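You operate a simulated robot arm through the tools that you are given. There is no shell and no other tool.

Carry out the task below with a simulated robot arm. There is one attempt and no reset: what you move stays moved.

Task
Empty the test jug into the dry tank, then prove the green valve.
Fine: into the water tank; jug back; branch open, pump into the green band, watch, vent; branch shut last, release left open. Set down upright: test jug.

The check looks at the end state, three seconds after you hand in, the way a careful person would. Anything else that was tipped, shoved, dropped, spilled or broken makes it a failure.

Robot
A 7-joint arm with a three-finger gripper, fixed in place. Base frame: the origin is on the floor under the middle of its stand, x ahead of it, y to its left, z up; the work surface is at about z = 0.854. Lengths are in m, angles in degrees, forces in N, time in s.
It reaches about 1.342 m from its shoulder. Its first joint turns from -166.0 to 166.0 degrees. Payload 2.69 kg.
Tool frame: the origin (TCP) lies between the finger pads and is the grasp point; the fingertips stand 0.03 m ahead of it; z points along the fingers, y is the line along which they close. The gripper opens to 0.128 m; its body begins 0.117 m behind the TCP.
Orientation is told as [roll, pitch, yaw] about the base's x, y, z axes, in that order, counted from this pose: with the fingers straight down and closing along the base's y, the tool's x points along the base's -x, its y along +y and its z along -z.

Tools
- The arm moves only by the tool send_rows. Its argument "rows" is a list of rows, each a list of 3 entries, a list of its own where there are three numbers: the shift along the tool's x, y, z in units of 300 mm (1.0 is 300 mm), then the turn, a rotation vector about the tool's x, y, z in units of 60 degrees (1.0 is 60 degrees), then the gripper command, from -1 (shut) to 1 (fully open), values between in proportion. In form: [[[dx, dy, dz], [ax, ay, az], fingers], ...]. A call has 1 to 20 rows; each row is the pose to reach, as a shift and turn from the pose commanded when the call began, along the tool's axes at that moment. A call with a number of a shift or a turn outside -1 to 1 is refused whole. Rows are played at 5 a second. More than 0.05 m and 8.6 degrees between two rows, or a gripper value outside its range, and nothing of the call is played. A pose out of reach is approached as far as the arm can. The call stops where the force on the tool passes 90 N (or 10 N more than at its start, if that is more) or the arm is blocked; 0.2 s more then pass. The fingers move at their own pace (about 0.127 m/s each) and stop on an object; they squeeze with about 39 N. The grip force told is the motor's: it shows also when the fingers shut on nothing. Time passes only in rows, and 0.2 s behind the last, so rows that repeat a pose let the fingers close. It gives the time, the measured TCP pose, the force on the tool (base axes), the opening and the grip force at its end, in the units of the frame above (readings bear some noise), with the torque about the TCP (base axes, N m) and any sound that the robot's microphone picked up.
- Cameras (640 x 400 px; columns grow to the right, rows downward): "scene" is fixed at [0.3822, -0.5082, 1.4364]; the picture's right is [0.94, -0.34, 0.00], its down [-0.18, -0.50, -0.85] and it looks along [0.29, 0.80, -0.53] (base axes); focal length 253 px, centre (320, 200). "wrist" rides on the gripper at [0.058, 0.054, -0.131] in the tool frame; the picture's right is [-0.68, 0.74, 0.00], its down [-0.62, -0.57, -0.55] and it looks along [-0.40, -0.37, 0.84] (tool axes); focal length 234 px, centre (320, 200). There is no depth. A picture from a camera that has moved, and an enlarged one, comes with that camera's place and axes in the base frame and with its lens. The place of the scene camera against the robot may be out by one fixed shift of up to 0.025 m in any direction.
- capture(camera): a new picture of that camera. It takes no simulated time.
- move_column(by): moves the trunk up (or, below 0, down) by that many m; the arm rides with it, the base frame stays. It gives what a move gives, with no picture.
- inspect(camera, box): a new picture of the part [left, top, right, bottom] of that camera's present view, enlarged. It takes no simulated time.
- finish_job(): hands the job in; it is judged then, once.

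Places have to be worked out from the pictures, the camera data and where the tool is seen. Open the gripper and draw the arm clear of the work before you hand the job in, unless the task says otherwise.

The tools are called after ">>>" as a command line: name --argument value ..., lists and objects as JSON in quotes. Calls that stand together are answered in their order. send_rows: Moves the arm, as the interface text tells. Its arguments: {"type":"object","properties":{"rows":{"type":"array"}},"required":["rows"]} The other tools are called the same way: move_column (by) moves the trunk up or down; capture (camera) takes a picture; inspect (camera, box) takes an enlarged picture of a part of a camera's view; finish_job () hands the job in.

At the start:

```text
time: 0.0
eef_pos: [0.6611, 0.3303, 1.342]
orientation: [0.0, 0.0, 0.0]
wrist_force: [1.0, -0.2, -0.1]
torque: [-0.05, 0.02, -0.01]
opening: 0.1281
finger_force: 0.0
trunk travel left (down, up): [-0.15, 0.2]
```

scene: 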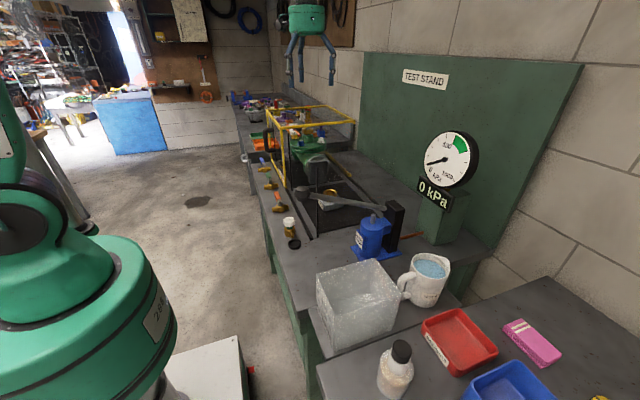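
wrist: 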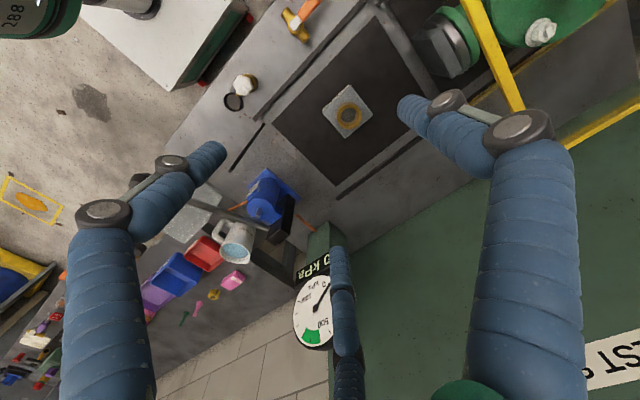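

I start by looking closer at the work area: the tank, jug, pump, gauge and valves.

>>> inspect --camera "scene" --box '[240, 80, 400, 180]'

>>> inspect --camera "scene" --box '[250, 160, 410, 260]'

>>> inspect --camera "scene" --box '[300, 220, 492, 340]'

>>> inspect --camera "scene" --box '[390, 110, 502, 180]'

>>> inspect --camera "wrist" --box '[160, 40, 416, 200]'

>>> inspect --camera "wrist" --box '[120, 150, 376, 310]'

```text
4.00 times, centred on (320, 130) of scene
camera zoom: at [0.3822, -0.5082, 1.4364], right [0.94, -0.34, 0.0], down [-0.18, -0.5, -0.85], along [0.29, 0.8, -0.53], focal length 1012 px, centre (320, 480)
```

zoom: 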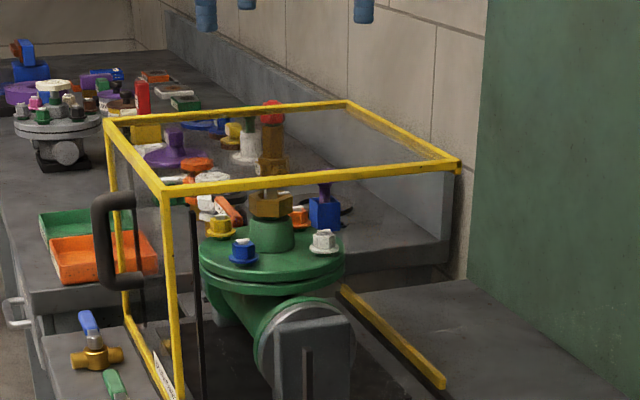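

```text
4.00 times, centred on (330, 210) of scene
camera zoom: at [0.3822, -0.5082, 1.4364], right [0.94, -0.34, 0.0], down [-0.18, -0.5, -0.85], along [0.29, 0.8, -0.53], focal length 1012 px, centre (280, 160)
```

zoom: 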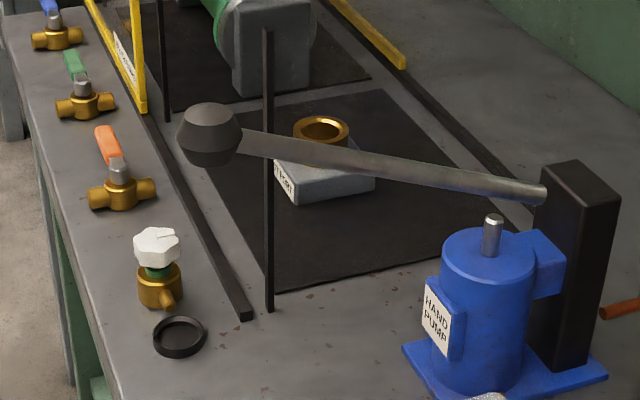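

```text
3.33 times, centred on (396, 280) of scene
camera zoom: at [0.3822, -0.5082, 1.4364], right [0.94, -0.34, 0.0], down [-0.18, -0.5, -0.85], along [0.29, 0.8, -0.53], focal length 843 px, centre (67, -67)
```

zoom: 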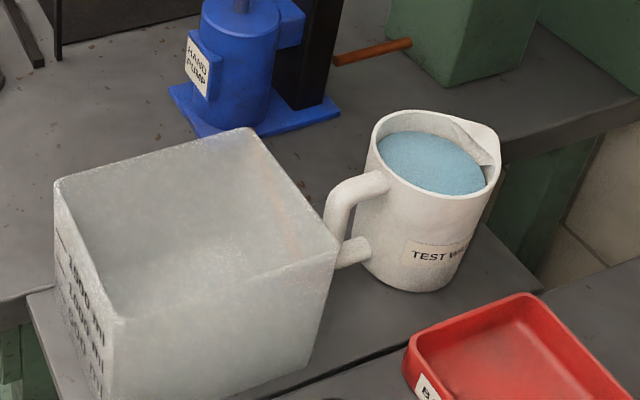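

```text
5.71 times, centred on (446, 145) of scene
camera zoom: at [0.3822, -0.5082, 1.4364], right [0.94, -0.34, 0.0], down [-0.18, -0.5, -0.85], along [0.29, 0.8, -0.53], focal length 1446 px, centre (-400, 514)
```

zoom: 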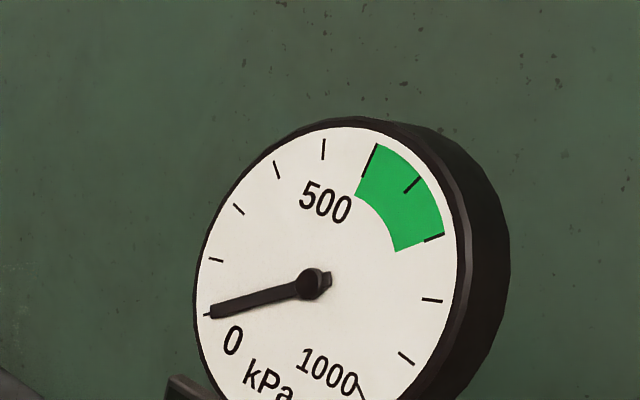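

```text
2.50 times, centred on (288, 120) of wrist
camera zoom: at [0.6025, 0.3823, 1.4747], right [0.68, 0.74, 0.0], down [0.62, -0.57, 0.55], along [0.4, -0.37, -0.84], focal length 585 px, centre (400, 400)
```

zoom: 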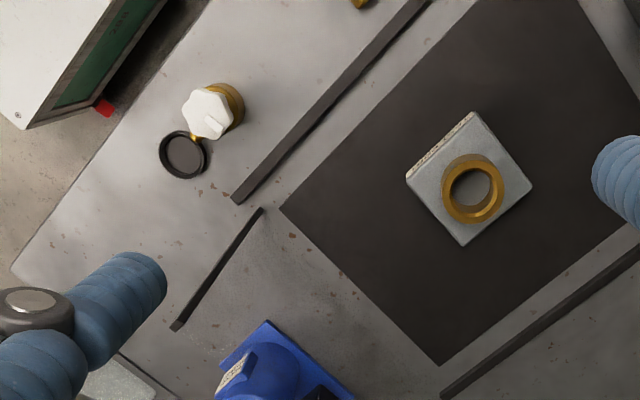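

```text
2.50 times, centred on (248, 230) of wrist
camera zoom: at [0.6025, 0.3823, 1.4747], right [0.68, 0.74, 0.0], down [0.62, -0.57, 0.55], along [0.4, -0.37, -0.84], focal length 585 px, centre (500, 125)
```

zoom: 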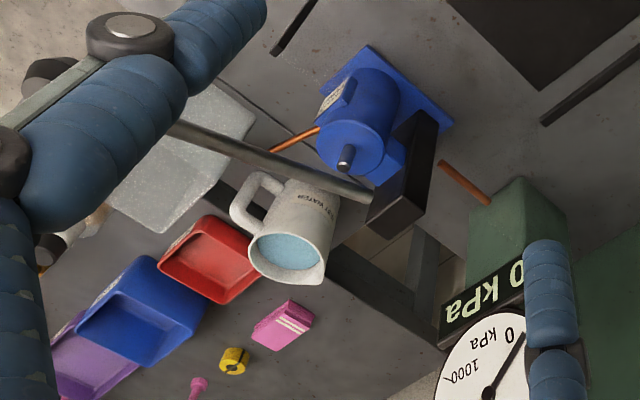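

The pump, tank, jug, a release needle valve (white knob) and three brass branch valves (blue/green/orange levers) are visible. I look closer at labels and at the guard before moving.

>>> inspect --camera "scene" --box '[310, 250, 390, 350]'

>>> inspect --camera "scene" --box '[264, 120, 328, 160]'

>>> inspect --camera "scene" --box '[250, 150, 314, 190]'

>>> inspect --camera "scene" --box '[300, 180, 364, 220]'

>>> inspect --camera "scene" --box '[400, 160, 496, 220]'

>>> inspect --camera "wrist" --box '[260, 0, 420, 100]'

>>> inspect --camera "wrist" --box '[400, 0, 640, 150]'

```text
4.00 times, centred on (350, 300) of scene
camera zoom: at [0.3822, -0.5082, 1.4364], right [0.94, -0.34, 0.0], down [-0.18, -0.5, -0.85], along [0.29, 0.8, -0.53], focal length 1012 px, centre (200, -200)
```

zoom: 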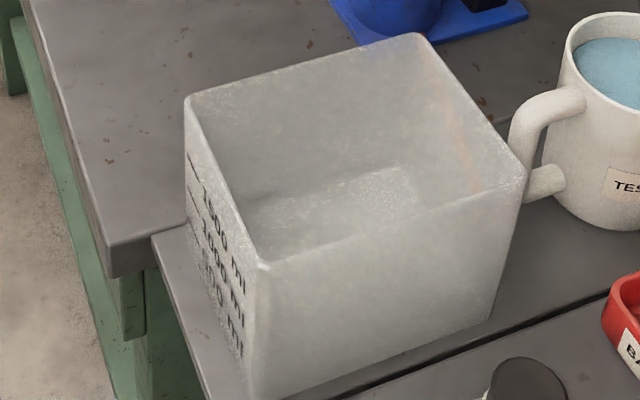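

```text
10.00 times, centred on (296, 140) of scene
camera zoom: at [0.3822, -0.5082, 1.4364], right [0.94, -0.34, 0.0], down [-0.18, -0.5, -0.85], along [0.29, 0.8, -0.53], focal length 2530 px, centre (560, 800)
```

zoom: 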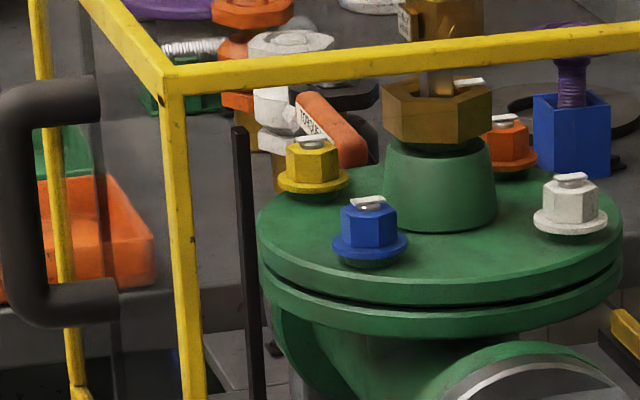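

```text
10.00 times, centred on (282, 170) of scene
camera zoom: at [0.3822, -0.5082, 1.4364], right [0.94, -0.34, 0.0], down [-0.18, -0.5, -0.85], along [0.29, 0.8, -0.53], focal length 2530 px, centre (700, 500)
```

zoom: 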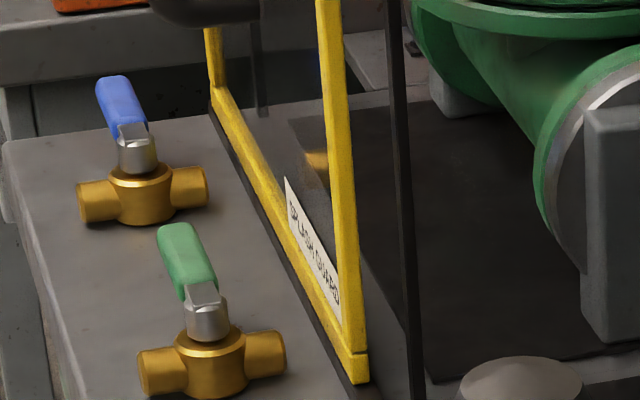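

```text
10.00 times, centred on (332, 200) of scene
camera zoom: at [0.3822, -0.5082, 1.4364], right [0.94, -0.34, 0.0], down [-0.18, -0.5, -0.85], along [0.29, 0.8, -0.53], focal length 2530 px, centre (200, 200)
```

zoom: 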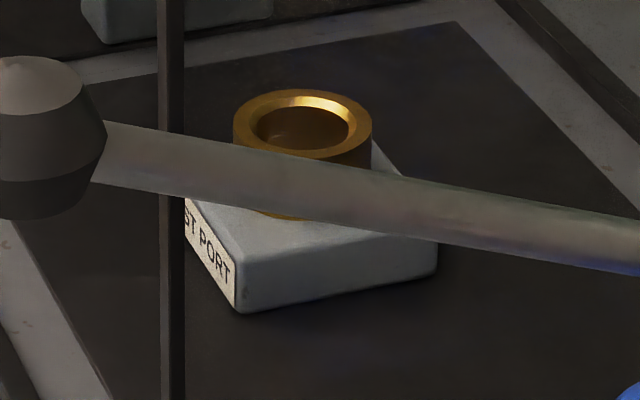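

```text
6.67 times, centred on (448, 190) of scene
camera zoom: at [0.3822, -0.5082, 1.4364], right [0.94, -0.34, 0.0], down [-0.18, -0.5, -0.85], along [0.29, 0.8, -0.53], focal length 1687 px, centre (-533, 267)
```

zoom: 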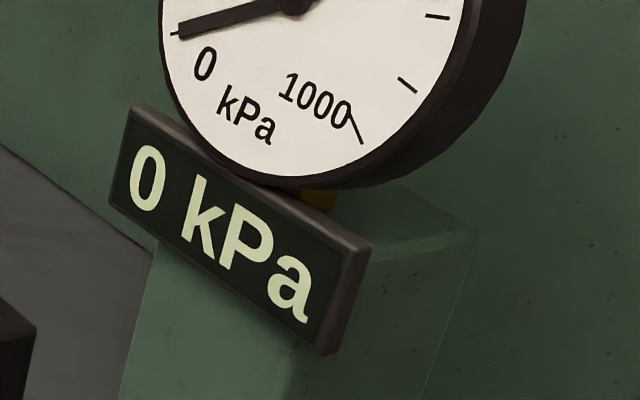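

```text
4.00 times, centred on (340, 50) of wrist
camera zoom: at [0.6025, 0.3823, 1.4747], right [0.68, 0.74, 0.0], down [0.62, -0.57, 0.55], along [0.4, -0.37, -0.84], focal length 937 px, centre (240, 800)
```

zoom: 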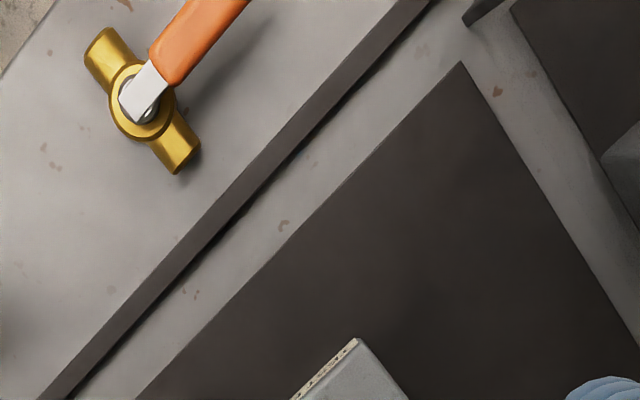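

```text
2.67 times, centred on (520, 75) of wrist
camera zoom: at [0.6025, 0.3823, 1.4747], right [0.68, 0.74, 0.0], down [0.62, -0.57, 0.55], along [0.4, -0.37, -0.84], focal length 624 px, centre (-213, 533)
```

zoom: 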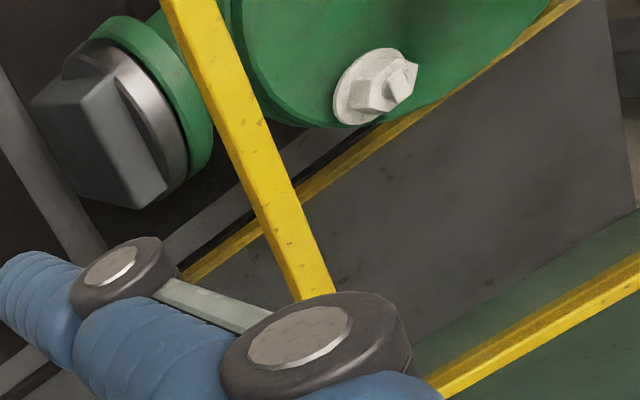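

Releasing knob (white) sits near (0.52, 0.18), levers orange/green/blue near (0.52, 0.33/0.52/0.71), and the green valve under the splash guard near (0.72, 0.60). I move the tool up-left at the same height to look down at the levers and the guarded valve.

>>> send_rows --rows '[[[0.1, 0.08, 0], [0, 0, 0], 1], [[0.2, 0.16, 0], [0, 0, 0], 1], [[0.3, 0.24, 0], [0, 0, 0], 1], [[0.4, 0.32, 0], [0, 0, 0], 1], [[0.5, 0.4, 0], [0, 0, 0], 1], [[0.6, 0.48, 0], [0, 0, 0], 1], [[0.7, 0.56, 0], [0, 0, 0], 1]]'

>>> capture --camera "wrist"

>>> capture --camera "scene"

```text
time: 1.6
eef_pos: [0.452, 0.4935, 1.3424]
orientation: [0.0, 0.0, 0.1]
wrist_force: [1.1, 0.5, -0.3]
torque: [-0.01, 0.01, -0.03]
opening: 0.1283
finger_force: 0.1
trunk travel left (down, up): [-0.15, 0.2]
```

```text
taken
camera wrist: at [0.3938, 0.546, 1.4747], right [0.68, 0.74, 0.0], down [0.62, -0.57, 0.55], along [0.4, -0.37, -0.84], focal length 234 px, centre (320, 200)
```

wrist: 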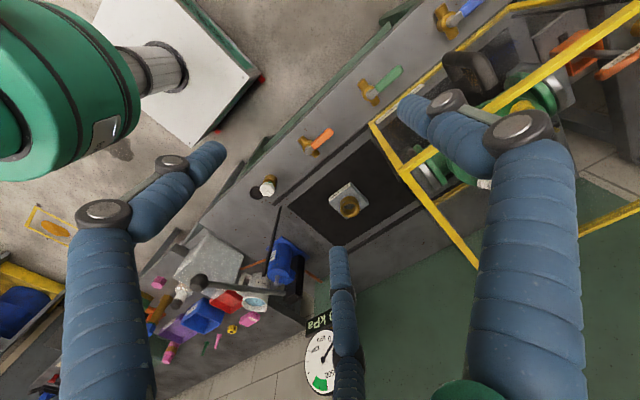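

```text
taken
```

scene: 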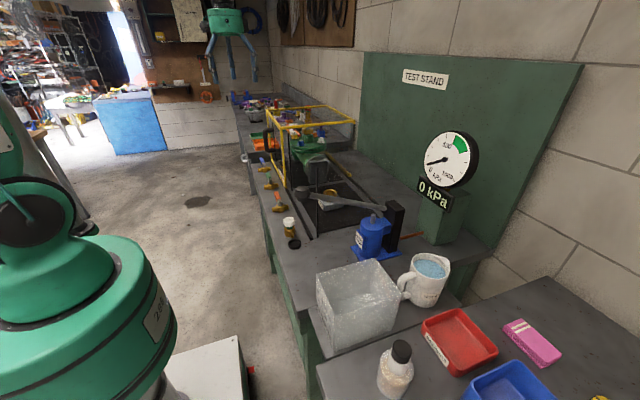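

>>> inspect --camera "wrist" --box '[240, 90, 400, 190]'

>>> inspect --camera "wrist" --box '[400, 0, 560, 100]'

>>> inspect --camera "wrist" --box '[240, 160, 400, 260]'

>>> inspect --camera "wrist" --box '[150, 210, 310, 310]'

```text
4.00 times, centred on (320, 140) of wrist
camera zoom: at [0.3938, 0.546, 1.4747], right [0.68, 0.74, 0.0], down [0.62, -0.57, 0.55], along [0.4, -0.37, -0.84], focal length 937 px, centre (320, 440)
```

zoom: 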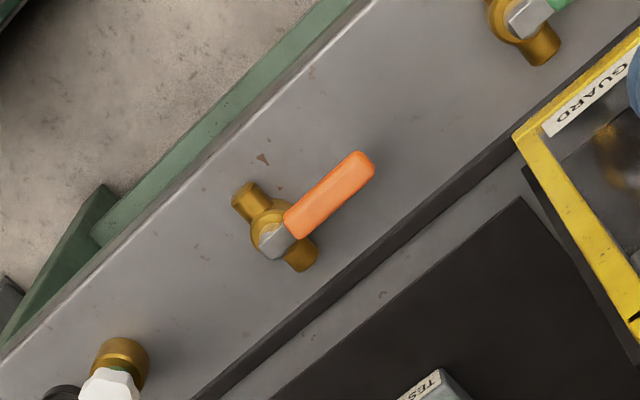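

```text
4.00 times, centred on (480, 50) of wrist
camera zoom: at [0.3938, 0.546, 1.4747], right [0.68, 0.74, 0.0], down [0.62, -0.57, 0.55], along [0.4, -0.37, -0.84], focal length 937 px, centre (-320, 800)
```

zoom: 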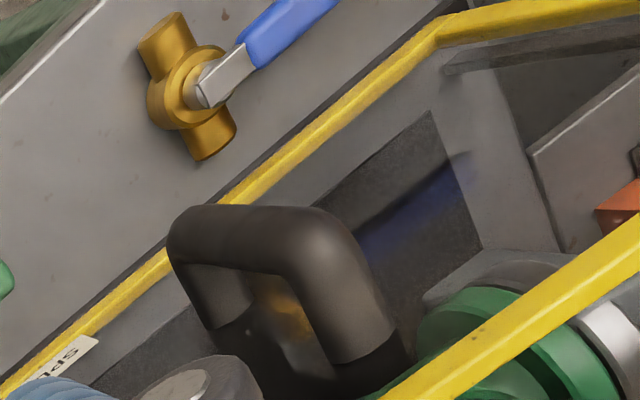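

```text
4.00 times, centred on (320, 210) of wrist
camera zoom: at [0.3938, 0.546, 1.4747], right [0.68, 0.74, 0.0], down [0.62, -0.57, 0.55], along [0.4, -0.37, -0.84], focal length 937 px, centre (320, 160)
```

zoom: 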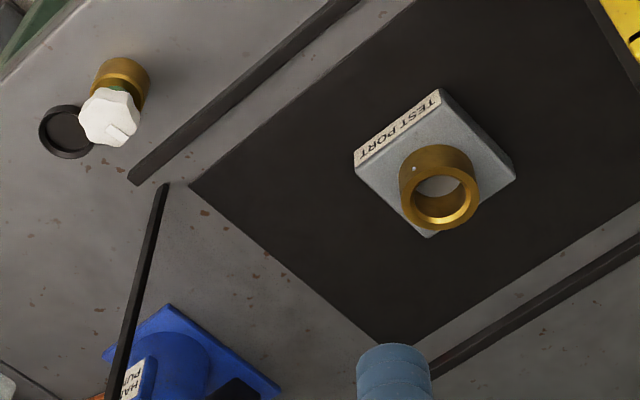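

```text
4.00 times, centred on (230, 260) of wrist
camera zoom: at [0.3938, 0.546, 1.4747], right [0.68, 0.74, 0.0], down [0.62, -0.57, 0.55], along [0.4, -0.37, -0.84], focal length 937 px, centre (680, -40)
```

zoom: 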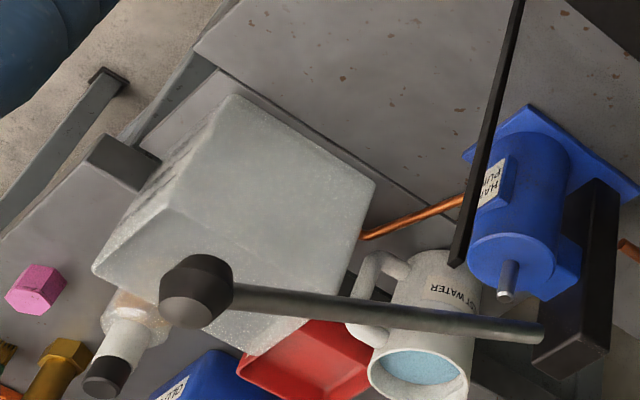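

All three levers lie along y, across their pipes, so all are shut; the green valve is inside the yellow splash guard. I turn the wrist by +60° in yaw and move to y≈0.3 to look at the guarded valve and levers from the near side.

>>> send_rows --rows '[[[0, -0.1, 0], [0, 0, -0.14], 1], [[0, -0.2, 0], [0, 0, -0.28], 1], [[0, -0.3, 0], [0, 0, -0.42], 1], [[0, -0.4, 0], [0, 0, -0.56], 1], [[0, -0.5, 0], [0, 0, -0.7], 1], [[0, -0.6, 0], [0, 0, -0.84], 1], [[0, -0.65, 0], [0, 0, -0.98], 1]]'

>>> capture --camera "wrist"

```text
time: 3.2
eef_pos: [0.4495, 0.3016, 1.3439]
orientation: [-0.1, 0.1, 58.9]
wrist_force: [0.3, 0.5, 1.0]
torque: [0.0, -0.02, 0.02]
opening: 0.128
finger_force: 0.1
trunk travel left (down, up): [-0.15, 0.2]
```

```text
taken
camera wrist: at [0.3739, 0.2775, 1.4758], right [-0.28, 0.96, 0.0], down [0.8, 0.23, 0.55], along [0.53, 0.15, -0.84], focal length 234 px, centre (320, 200)
```

wrist: 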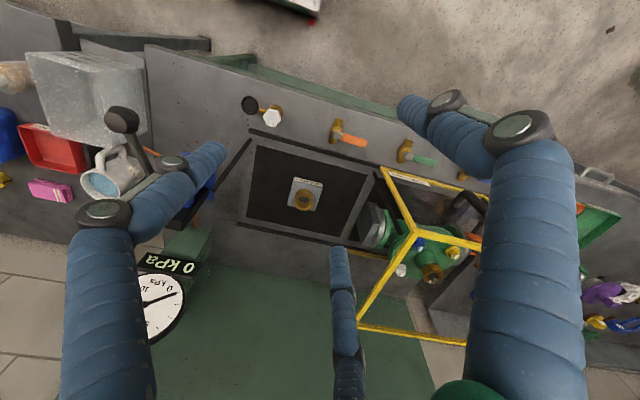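

>>> inspect --camera "wrist" --box '[340, 160, 500, 260]'

>>> inspect --camera "wrist" --box '[300, 90, 460, 190]'

>>> inspect --camera "wrist" --box '[220, 80, 380, 180]'

>>> inspect --camera "wrist" --box '[20, 40, 260, 190]'

```text
4.00 times, centred on (420, 210) of wrist
camera zoom: at [0.3739, 0.2775, 1.4758], right [-0.28, 0.96, 0.0], down [0.8, 0.23, 0.55], along [0.53, 0.15, -0.84], focal length 937 px, centre (-80, 160)
```

zoom: 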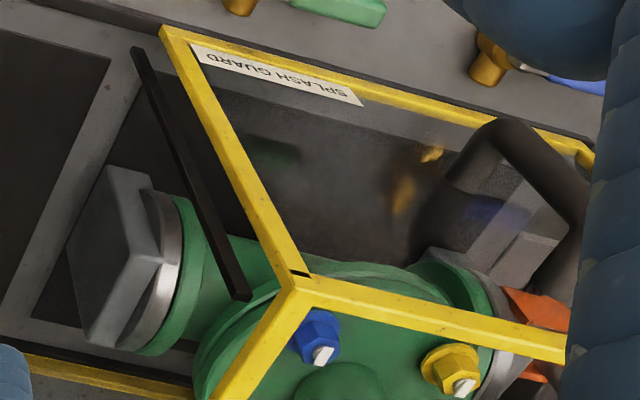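

```text
4.00 times, centred on (380, 140) of wrist
camera zoom: at [0.3739, 0.2775, 1.4758], right [-0.28, 0.96, 0.0], down [0.8, 0.23, 0.55], along [0.53, 0.15, -0.84], focal length 937 px, centre (80, 440)
```

zoom: 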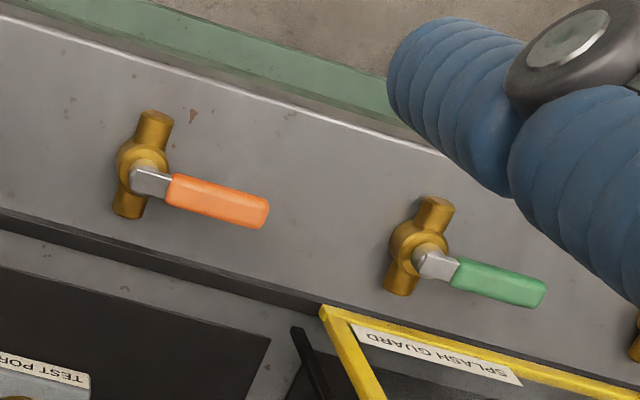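

```text
4.00 times, centred on (300, 130) of wrist
camera zoom: at [0.3739, 0.2775, 1.4758], right [-0.28, 0.96, 0.0], down [0.8, 0.23, 0.55], along [0.53, 0.15, -0.84], focal length 937 px, centre (400, 480)
```

zoom: 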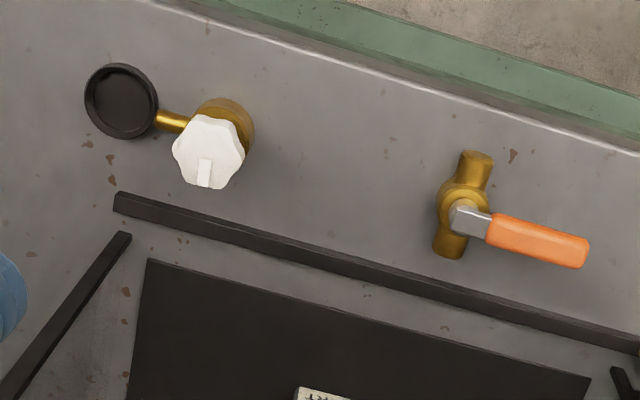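

```text
2.67 times, centred on (140, 115) of wrist
camera zoom: at [0.3739, 0.2775, 1.4758], right [-0.28, 0.96, 0.0], down [0.8, 0.23, 0.55], along [0.53, 0.15, -0.84], focal length 624 px, centre (800, 427)
```

zoom: 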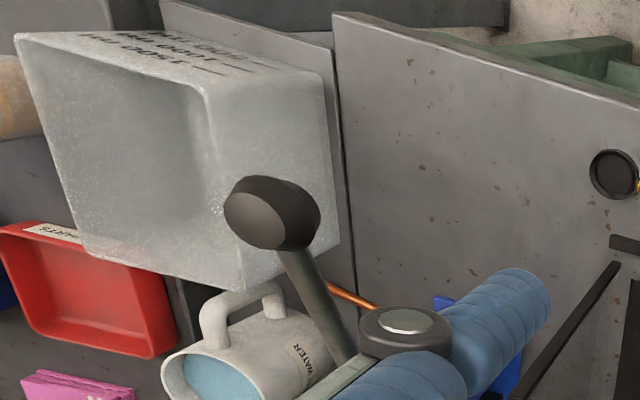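

The levers show no text, only colour; the green valve is blanked by clamps inside the guard, so its branch is the green lever. Next I fly high over to the tank and jug to measure them.

>>> send_rows --rows '[[[0.1, -0.11, 0.01], [0, 0, 0], 1], [[0.2, -0.22, 0.02], [0, 0, 0], 1], [[0.3, -0.33, 0.03], [0, 0, 0], 1], [[0.4, -0.44, 0.04], [0, 0, 0], 1], [[0.5, -0.55, 0.06], [0, 0, 0], 1], [[0.586, -0.647, 0.073], [0, 0, 0], 1]]'

>>> send_rows --rows '[[[0.1, -0.11, 0.01], [0, 0, 0], 1], [[0.2, -0.22, 0.02], [0, 0, 0], 1], [[0.3, -0.33, 0.03], [0, 0, 0], 1], [[0.4, -0.44, 0.04], [0, 0, 0], 1], [[0.5, -0.55, 0.06], [0, 0, 0], 1], [[0.586, -0.647, 0.073], [0, 0, 0], 1]]'

>>> capture --camera "wrist"

>>> capture --camera "scene"

```text
time: 4.6
eef_pos: [0.5267, 0.0501, 1.3208]
orientation: [0.0, 0.0, 58.9]
wrist_force: [0.3, -0.3, -0.1]
torque: [-0.02, 0.03, 0.01]
opening: 0.128
finger_force: 0.0
trunk travel left (down, up): [-0.15, 0.2]
```

```text
time: 6.0
eef_pos: [0.6022, -0.2004, 1.2981]
orientation: [0.0, -0.1, 58.7]
wrist_force: [0.2, -1.0, -0.2]
torque: [0.01, 0.01, 0.01]
opening: 0.1282
finger_force: 0.1
trunk travel left (down, up): [-0.15, 0.2]
```

```text
taken
camera wrist: at [0.526, -0.2222, 1.4298], right [-0.28, 0.96, 0.0], down [0.8, 0.23, 0.55], along [0.53, 0.15, -0.84], focal length 234 px, centre (320, 200)
```

wrist: 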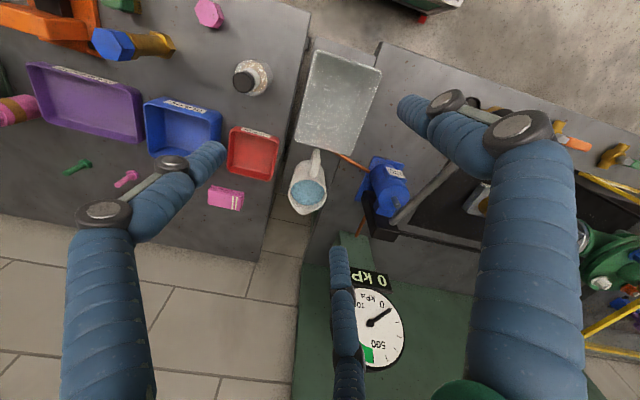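

```text
taken
```

scene: 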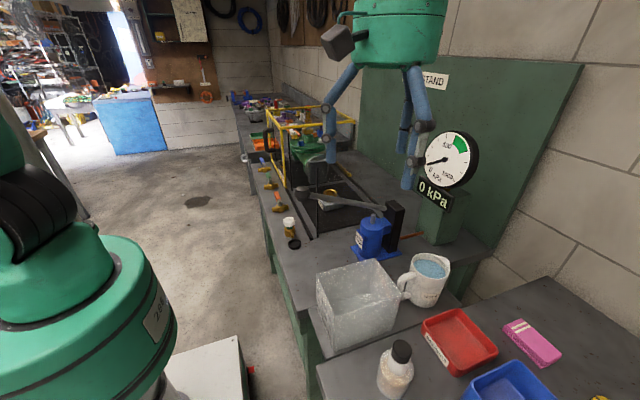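

>>> inspect --camera "wrist" --box '[260, 120, 388, 240]'

>>> inspect --camera "wrist" --box '[270, 30, 430, 130]'

>>> inspect --camera "wrist" --box '[340, 140, 500, 240]'

```text
3.33 times, centred on (324, 180) of wrist
camera zoom: at [0.526, -0.2222, 1.4298], right [-0.28, 0.96, 0.0], down [0.8, 0.23, 0.55], along [0.53, 0.15, -0.84], focal length 781 px, centre (307, 267)
```

zoom: 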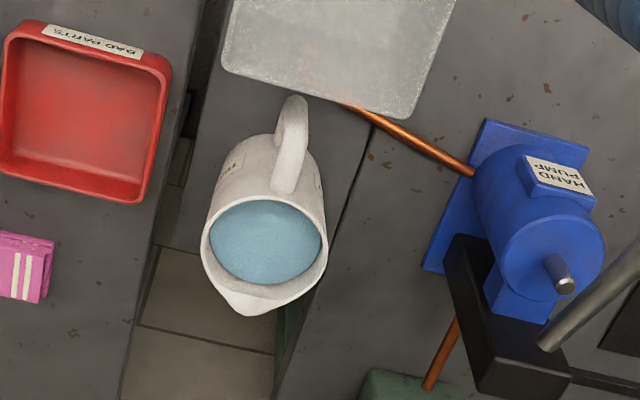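

```text
4.00 times, centred on (350, 80) of wrist
camera zoom: at [0.526, -0.2222, 1.4298], right [-0.28, 0.96, 0.0], down [0.8, 0.23, 0.55], along [0.53, 0.15, -0.84], focal length 937 px, centre (200, 680)
```

zoom: 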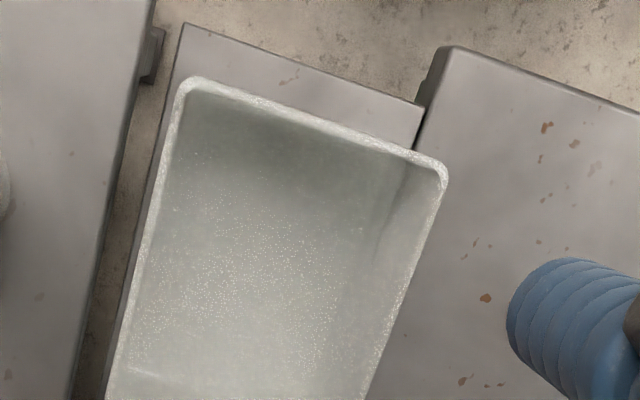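

```text
4.00 times, centred on (420, 190) of wrist
camera zoom: at [0.526, -0.2222, 1.4298], right [-0.28, 0.96, 0.0], down [0.8, 0.23, 0.55], along [0.53, 0.15, -0.84], focal length 937 px, centre (-80, 240)
```

zoom: 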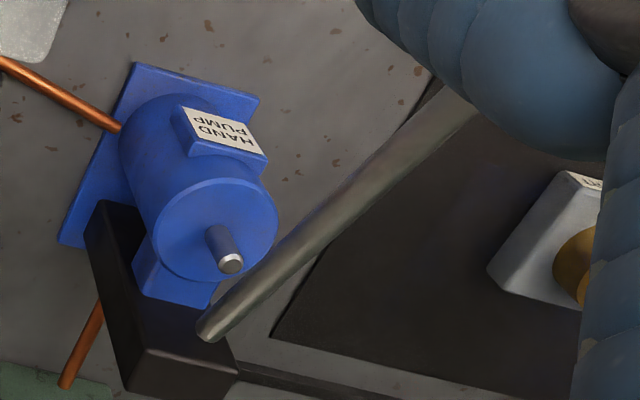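

Wrist-to-wrist triangulation puts the jug's water centre at about (0.814, −0.170, 0.952), the pump lever knob at (0.542, 0.021, 1.12), and its pivot end at (0.800, 0.024, 1.019). I close the fingers in free air to see how this three-finger hand closes.

>>> send_rows --rows '[[[0, 0, 0], [0, 0, 0], 0], [[0, 0, 0], [0, 0, 0], 0], [[0, 0, 0], [0, 0, 0], 0]]'

>>> capture --camera "wrist"

>>> send_rows --rows '[[[0, 0, 0], [0, 0, 0], -1], [[0, 0, 0], [0, 0, 0], -1], [[0, 0, 0], [0, 0, 0], -1], [[0, 0, 0], [0, 0, 0], -1]]'

>>> capture --camera "wrist"

>>> inspect --camera "scene" --box '[300, 20, 460, 220]'

```text
time: 6.8
eef_pos: [0.6021, -0.1999, 1.299]
orientation: [-0.1, 0.1, 58.8]
wrist_force: [0.2, -0.3, 0.0]
torque: [-0.01, 0.0, 0.02]
opening: 0.0638
finger_force: 0.1
trunk travel left (down, up): [-0.15, 0.2]
```

```text
taken
camera wrist: at [0.5258, -0.2219, 1.4301], right [-0.28, 0.96, 0.0], down [0.8, 0.23, 0.55], along [0.53, 0.15, -0.84], focal length 234 px, centre (320, 200)
```

wrist: 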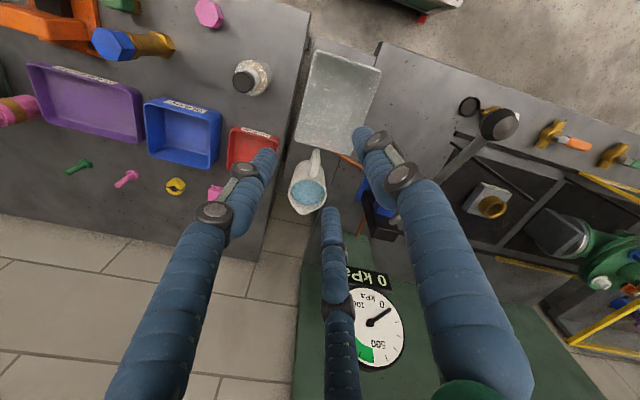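

```text
time: 7.8
eef_pos: [0.6017, -0.1994, 1.2974]
orientation: [0.1, -0.1, 58.8]
wrist_force: [-0.3, -0.3, -0.3]
torque: [-0.01, -0.02, 0.0]
opening: 0.0019
finger_force: 31.5
trunk travel left (down, up): [-0.15, 0.2]
```

```text
taken
camera wrist: at [0.5257, -0.2217, 1.4302], right [-0.28, 0.96, 0.0], down [0.8, 0.23, 0.55], along [0.53, 0.15, -0.84], focal length 234 px, centre (320, 200)
```

wrist: 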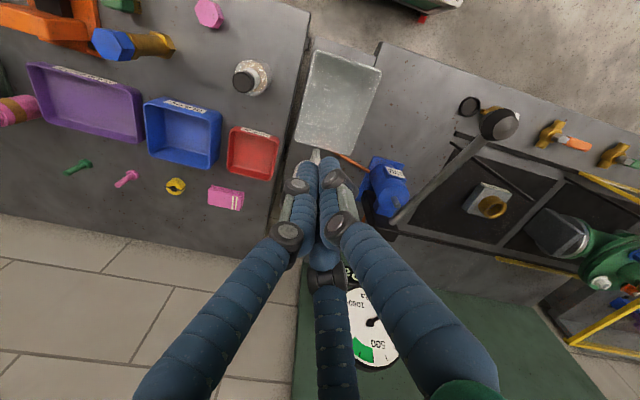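

```text
2.00 times, centred on (380, 120) of scene
camera zoom: at [0.3822, -0.5082, 1.4364], right [0.94, -0.34, 0.0], down [-0.18, -0.5, -0.85], along [0.29, 0.8, -0.53], focal length 506 px, centre (200, 360)
```

zoom: 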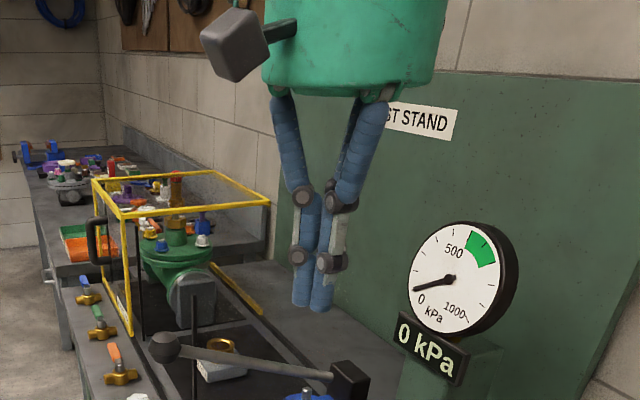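

The hand is a centric three-finger one, finger directions at ψ+90/210/330° in base. I open it and turn the wrist toward yaw −58°, which leaves the jug handle (pointing −x) and spout (+x) between fingers and later allows a 180° swing for pouring.

>>> send_rows --rows '[[[0, 0, 0], [0, 0, 0.14], 1], [[0, 0, 0], [0, 0, 0.28], 1], [[0, 0, 0], [0, 0, 0.42], 1], [[0, 0, 0], [0, 0, 0.56], 1], [[0, 0, 0], [0, 0, 0.7], 1], [[0, 0, 0], [0, 0, 0.84], 1], [[0, 0, 0], [0, 0, 0.98], 1]]'

>>> send_rows --rows '[[[0, 0, 0], [0, 0, 0.14], 1], [[0, 0, 0], [0, 0, 0.28], 1], [[0, 0, 0], [0, 0, 0.42], 1], [[0, 0, 0], [0, 0, 0.56], 1], [[0, 0, 0], [0, 0, 0.7], 1], [[0, 0, 0], [0, 0, 0.84], 1], [[0, 0, 0], [0, 0, 0.973], 1]]'

>>> capture --camera "wrist"

```text
time: 9.4
eef_pos: [0.601, -0.1988, 1.299]
orientation: [0.0, 0.0, 0.0]
wrist_force: [0.2, 0.0, -0.4]
torque: [-0.01, 0.02, -0.01]
opening: 0.128
finger_force: 0.0
trunk travel left (down, up): [-0.15, 0.2]
```

```text
time: 11.0
eef_pos: [0.601, -0.1986, 1.2987]
orientation: [0.0, -0.1, -58.6]
wrist_force: [-0.5, 0.0, 0.4]
torque: [0.0, 0.0, -0.01]
opening: 0.1279
finger_force: 0.0
trunk travel left (down, up): [-0.15, 0.2]
```

```text
taken
camera wrist: at [0.6156, -0.1222, 1.4307], right [0.98, -0.19, 0.0], down [-0.16, -0.82, 0.55], along [-0.11, -0.54, -0.84], focal length 234 px, centre (320, 200)
```

wrist: 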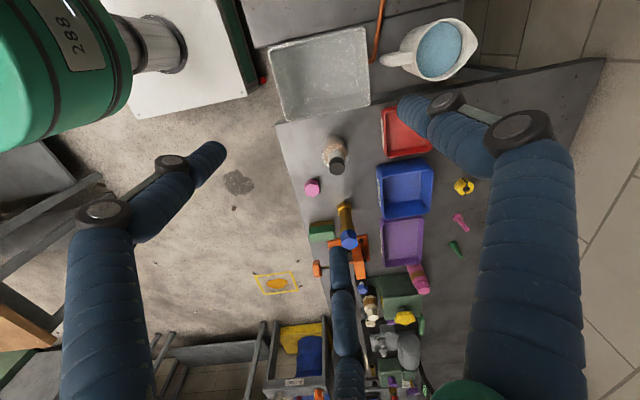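

>>> inspect --camera "wrist" --box '[368, 0, 496, 80]'

>>> inspect --camera "wrist" --box '[250, 10, 410, 130]'

```text
5.00 times, centred on (432, 40) of wrist
camera zoom: at [0.6156, -0.1222, 1.4307], right [0.98, -0.19, 0.0], down [-0.16, -0.82, 0.55], along [-0.11, -0.54, -0.84], focal length 1171 px, centre (-240, 1000)
```

zoom: 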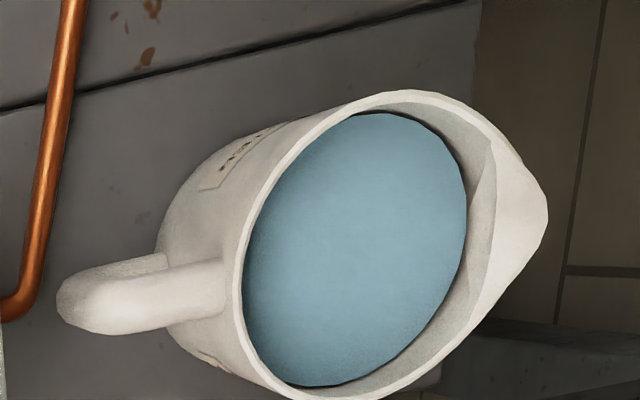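

```text
3.33 times, centred on (330, 70) of wrist
camera zoom: at [0.6156, -0.1222, 1.4307], right [0.98, -0.19, 0.0], down [-0.16, -0.82, 0.55], along [-0.11, -0.54, -0.84], focal length 781 px, centre (287, 633)
```

zoom: 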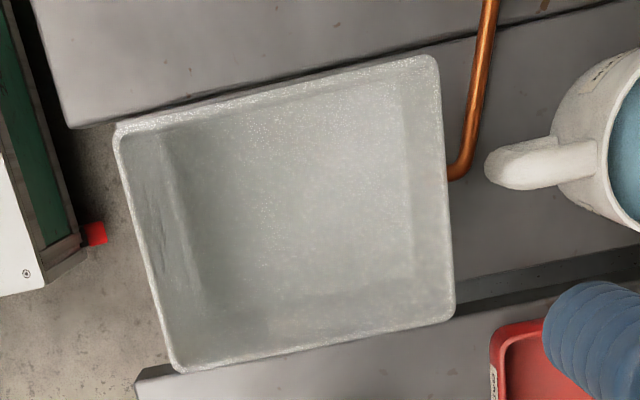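

>>> inspect --camera "wrist" --box '[368, 10, 496, 90]'

>>> inspect --camera "scene" --box '[392, 240, 472, 320]'

```text
5.00 times, centred on (432, 50) of wrist
camera zoom: at [0.6156, -0.1222, 1.4307], right [0.98, -0.19, 0.0], down [-0.16, -0.82, 0.55], along [-0.11, -0.54, -0.84], focal length 1171 px, centre (-240, 950)
```

zoom: 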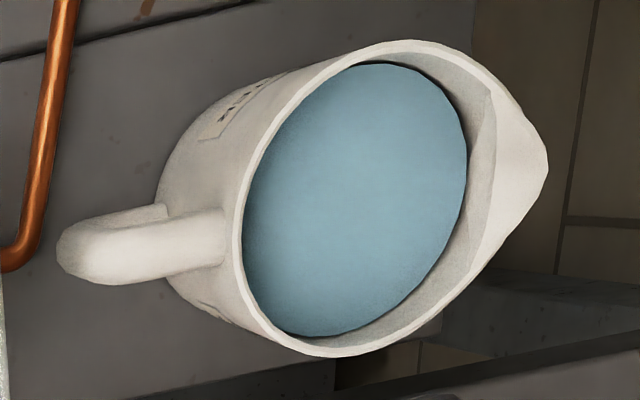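

```text
5.00 times, centred on (432, 280) of scene
camera zoom: at [0.3822, -0.5082, 1.4364], right [0.94, -0.34, 0.0], down [-0.18, -0.5, -0.85], along [0.29, 0.8, -0.53], focal length 1265 px, centre (-240, -200)
```

zoom: 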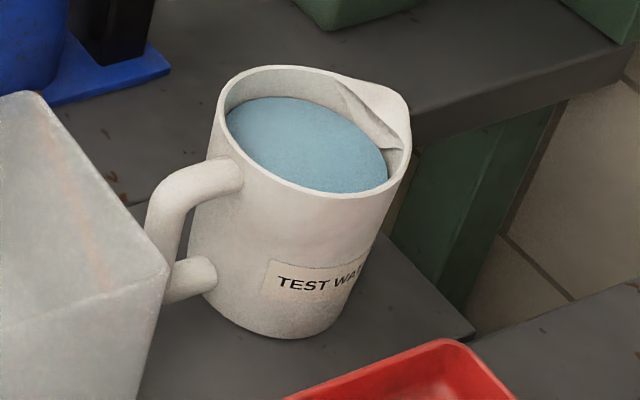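

Rim centre estimates scatter around (0.815–0.824, −0.168) at z≈0.94–0.96, so I move above the jug at z≈1.15 for a closer look.

>>> send_rows --rows '[[[-0.041, 0.095, 0.071], [0, 0, 0], 1], [[-0.081, 0.189, 0.142], [0, 0, 0], 1], [[-0.122, 0.284, 0.212], [0, 0, 0], 1], [[-0.163, 0.378, 0.283], [0, 0, 0], 1], [[-0.203, 0.473, 0.354], [0, 0, 0], 1], [[-0.244, 0.567, 0.425], [0, 0, 0], 1], [[-0.2847, 0.662, 0.4957], [0, 0, 0], 1]]'

>>> capture --camera "wrist"

>>> capture --camera "scene"

```text
time: 12.6
eef_pos: [0.8157, -0.1686, 1.1479]
orientation: [-0.1, 0.0, -58.3]
wrist_force: [0.6, 0.2, 0.2]
torque: [-0.01, 0.0, -0.02]
opening: 0.1281
finger_force: 0.1
trunk travel left (down, up): [-0.15, 0.2]
```

```text
taken
camera wrist: at [0.8304, -0.0913, 1.28], right [0.98, -0.19, 0.0], down [-0.16, -0.82, 0.55], along [-0.1, -0.54, -0.84], focal length 234 px, centre (320, 200)
```

wrist: 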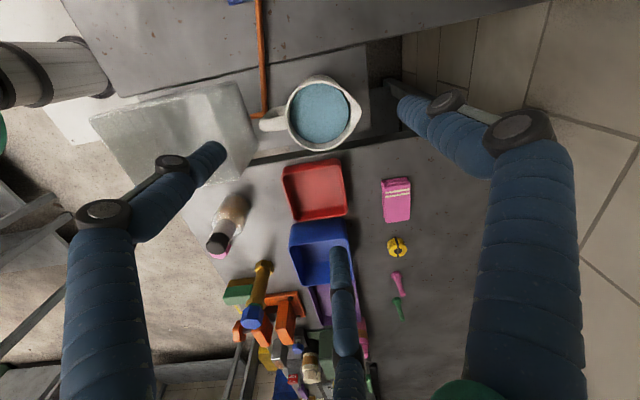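

```text
taken
```

scene: 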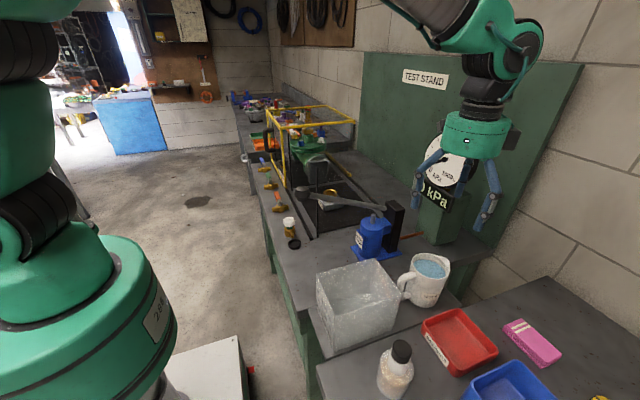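

>>> inspect --camera "wrist" --box '[240, 60, 400, 160]'

```text
4.00 times, centred on (320, 110) of wrist
camera zoom: at [0.8304, -0.0913, 1.28], right [0.98, -0.19, 0.0], down [-0.16, -0.82, 0.55], along [-0.1, -0.54, -0.84], focal length 937 px, centre (320, 560)
```

zoom: 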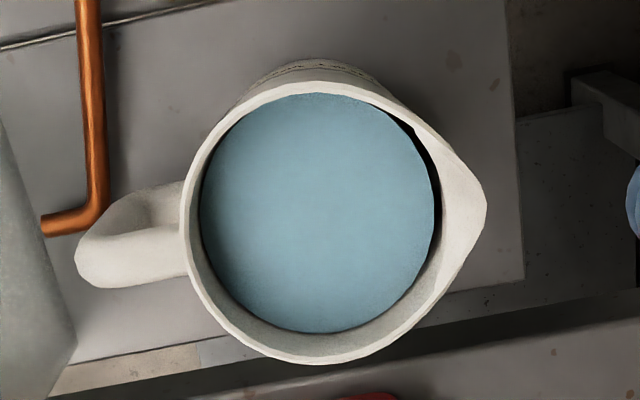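

The rim centre comes out at about (0.813, −0.167, 0.955), handle toward −x, spout toward +x. I set the fingers to ~0.112 m, correct the aim and lower until the tips just straddle the rim, then look.

>>> send_rows --rows '[[[0.009, -0.005, 0.08], [0, 0, 0.02], 0.75], [[0.009, -0.005, 0.16], [0, 0, 0.04], 0.75], [[0.009, -0.005, 0.24], [0, 0, 0.053], 0.75], [[0.009, -0.005, 0.32], [0, 0, 0.053], 0.75], [[0.009, -0.005, 0.4], [0, 0, 0.053], 0.75], [[0.009, -0.005, 0.46], [0, 0, 0.053], 0.75], [[0.009, -0.005, 0.5], [0, 0, 0.053], 0.75]]'

>>> capture --camera "wrist"

>>> inspect --camera "scene" --box '[360, 180, 520, 320]'

```text
time: 14.2
eef_pos: [0.8123, -0.1656, 1.0023]
orientation: [0.0, 0.0, -61.7]
wrist_force: [-0.4, 0.3, 0.0]
torque: [0.03, 0.04, -0.01]
opening: 0.1119
finger_force: 0.0
trunk travel left (down, up): [-0.15, 0.2]
```

```text
taken
camera wrist: at [0.8313, -0.0899, 1.1337], right [0.97, -0.24, 0.0], down [-0.2, -0.81, 0.55], along [-0.13, -0.53, -0.84], focal length 234 px, centre (320, 200)
```

wrist: 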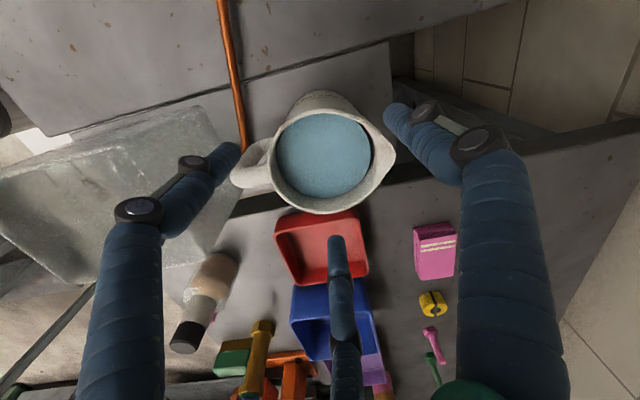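

```text
2.86 times, centred on (440, 250) of scene
camera zoom: at [0.3822, -0.5082, 1.4364], right [0.94, -0.34, 0.0], down [-0.18, -0.5, -0.85], along [0.29, 0.8, -0.53], focal length 723 px, centre (-23, 57)
```

zoom: 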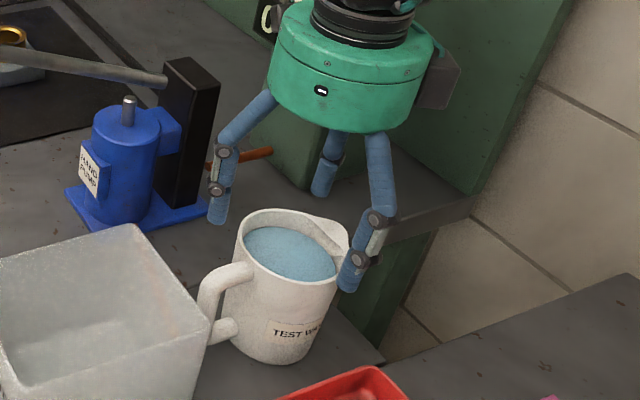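

The fingers straddle the jug evenly (centre now reads 0.813, −0.168). I descend to z≈0.916 watching the force, with handle and spout between the fingers.

>>> send_rows --rows '[[[-0.003, -0.002, 0.06], [0, 0, 0], 0.75], [[-0.006, -0.003, 0.12], [0, 0, 0], 0.75], [[-0.006, -0.003, 0.17], [0, 0, 0], 0.75], [[-0.006, -0.003, 0.22], [0, 0, 0], 0.75], [[-0.006, -0.003, 0.26], [0, 0, 0], 0.75], [[-0.006, -0.003, 0.29], [0, 0, 0], 0.75]]'

>>> capture --camera "wrist"

>>> inspect --camera "scene" --box '[360, 200, 520, 320]'

```text
time: 15.6
eef_pos: [0.8127, -0.1667, 0.9143]
orientation: [0.0, 0.0, -61.6]
wrist_force: [0.0, -0.2, 0.6]
torque: [0.03, -0.01, -0.01]
opening: 0.112
finger_force: 0.0
trunk travel left (down, up): [-0.15, 0.2]
```

```text
taken
camera wrist: at [0.8316, -0.091, 1.046], right [0.97, -0.24, 0.0], down [-0.2, -0.81, 0.55], along [-0.13, -0.53, -0.84], focal length 234 px, centre (320, 200)
```

wrist: 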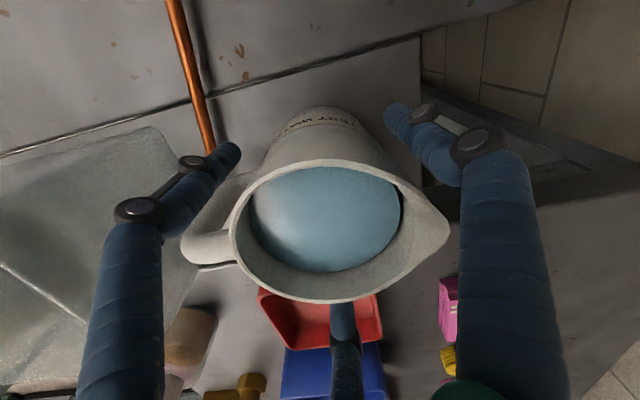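

```text
3.33 times, centred on (440, 260) of scene
camera zoom: at [0.3822, -0.5082, 1.4364], right [0.94, -0.34, 0.0], down [-0.18, -0.5, -0.85], along [0.29, 0.8, -0.53], focal length 843 px, centre (-80, 0)
```

zoom: 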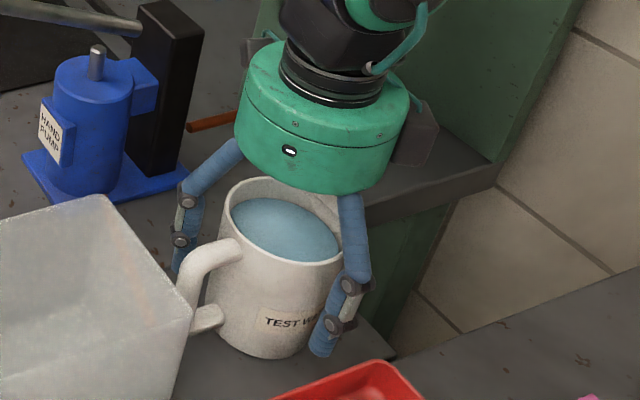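

Everything is clear, so I close the fingers in two stages on the jug body.

>>> send_rows --rows '[[[0, 0, 0], [0, 0, 0], 0.6], [[0, 0, 0], [0, 0, 0], 0.5], [[0, 0, 0], [0, 0, 0], 0.45], [[0, 0, 0], [0, 0, 0], 0.4], [[0, 0, 0], [0, 0, 0], 0.35], [[0, 0, 0], [0, 0, 0], 0.2], [[0, 0, 0], [0, 0, 0], -0.2], [[0, 0, 0], [0, 0, 0], -1], [[0, 0, 0], [0, 0, 0], -1]]'

>>> capture --camera "wrist"

>>> inspect --camera "scene" --box '[360, 200, 520, 320]'

```text
time: 17.6
eef_pos: [0.8137, -0.1677, 0.9153]
orientation: [0.0, 0.1, -61.7]
wrist_force: [3.2, 0.7, 3.6]
torque: [0.03, 0.04, 0.0]
opening: 0.0809
finger_force: 38.6
trunk travel left (down, up): [-0.15, 0.2]
```

```text
taken
camera wrist: at [0.8319, -0.091, 1.0468], right [0.97, -0.24, 0.0], down [-0.2, -0.81, 0.55], along [-0.13, -0.53, -0.84], focal length 234 px, centre (320, 200)
```

wrist: 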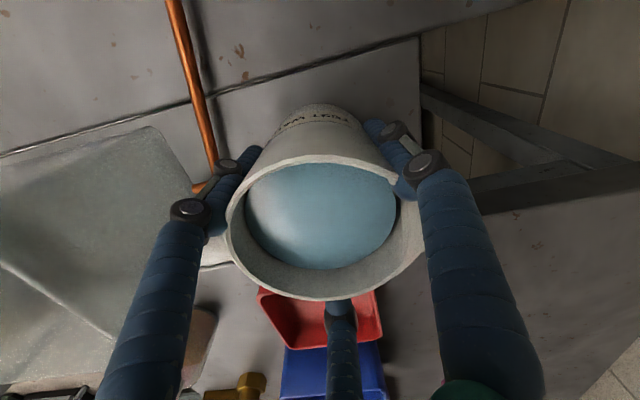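

```text
3.33 times, centred on (440, 260) of scene
camera zoom: at [0.3822, -0.5082, 1.4364], right [0.94, -0.34, 0.0], down [-0.18, -0.5, -0.85], along [0.29, 0.8, -0.53], focal length 843 px, centre (-80, 0)
```

zoom: 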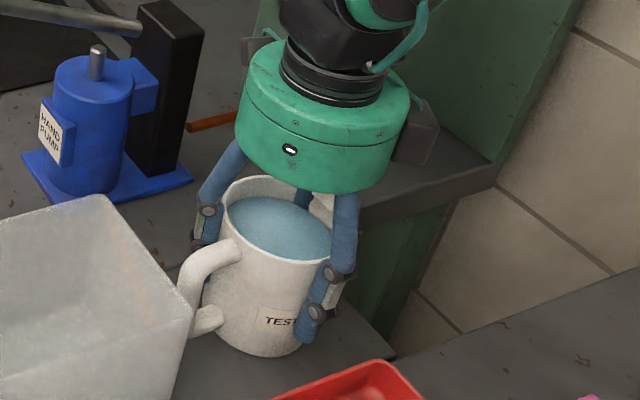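

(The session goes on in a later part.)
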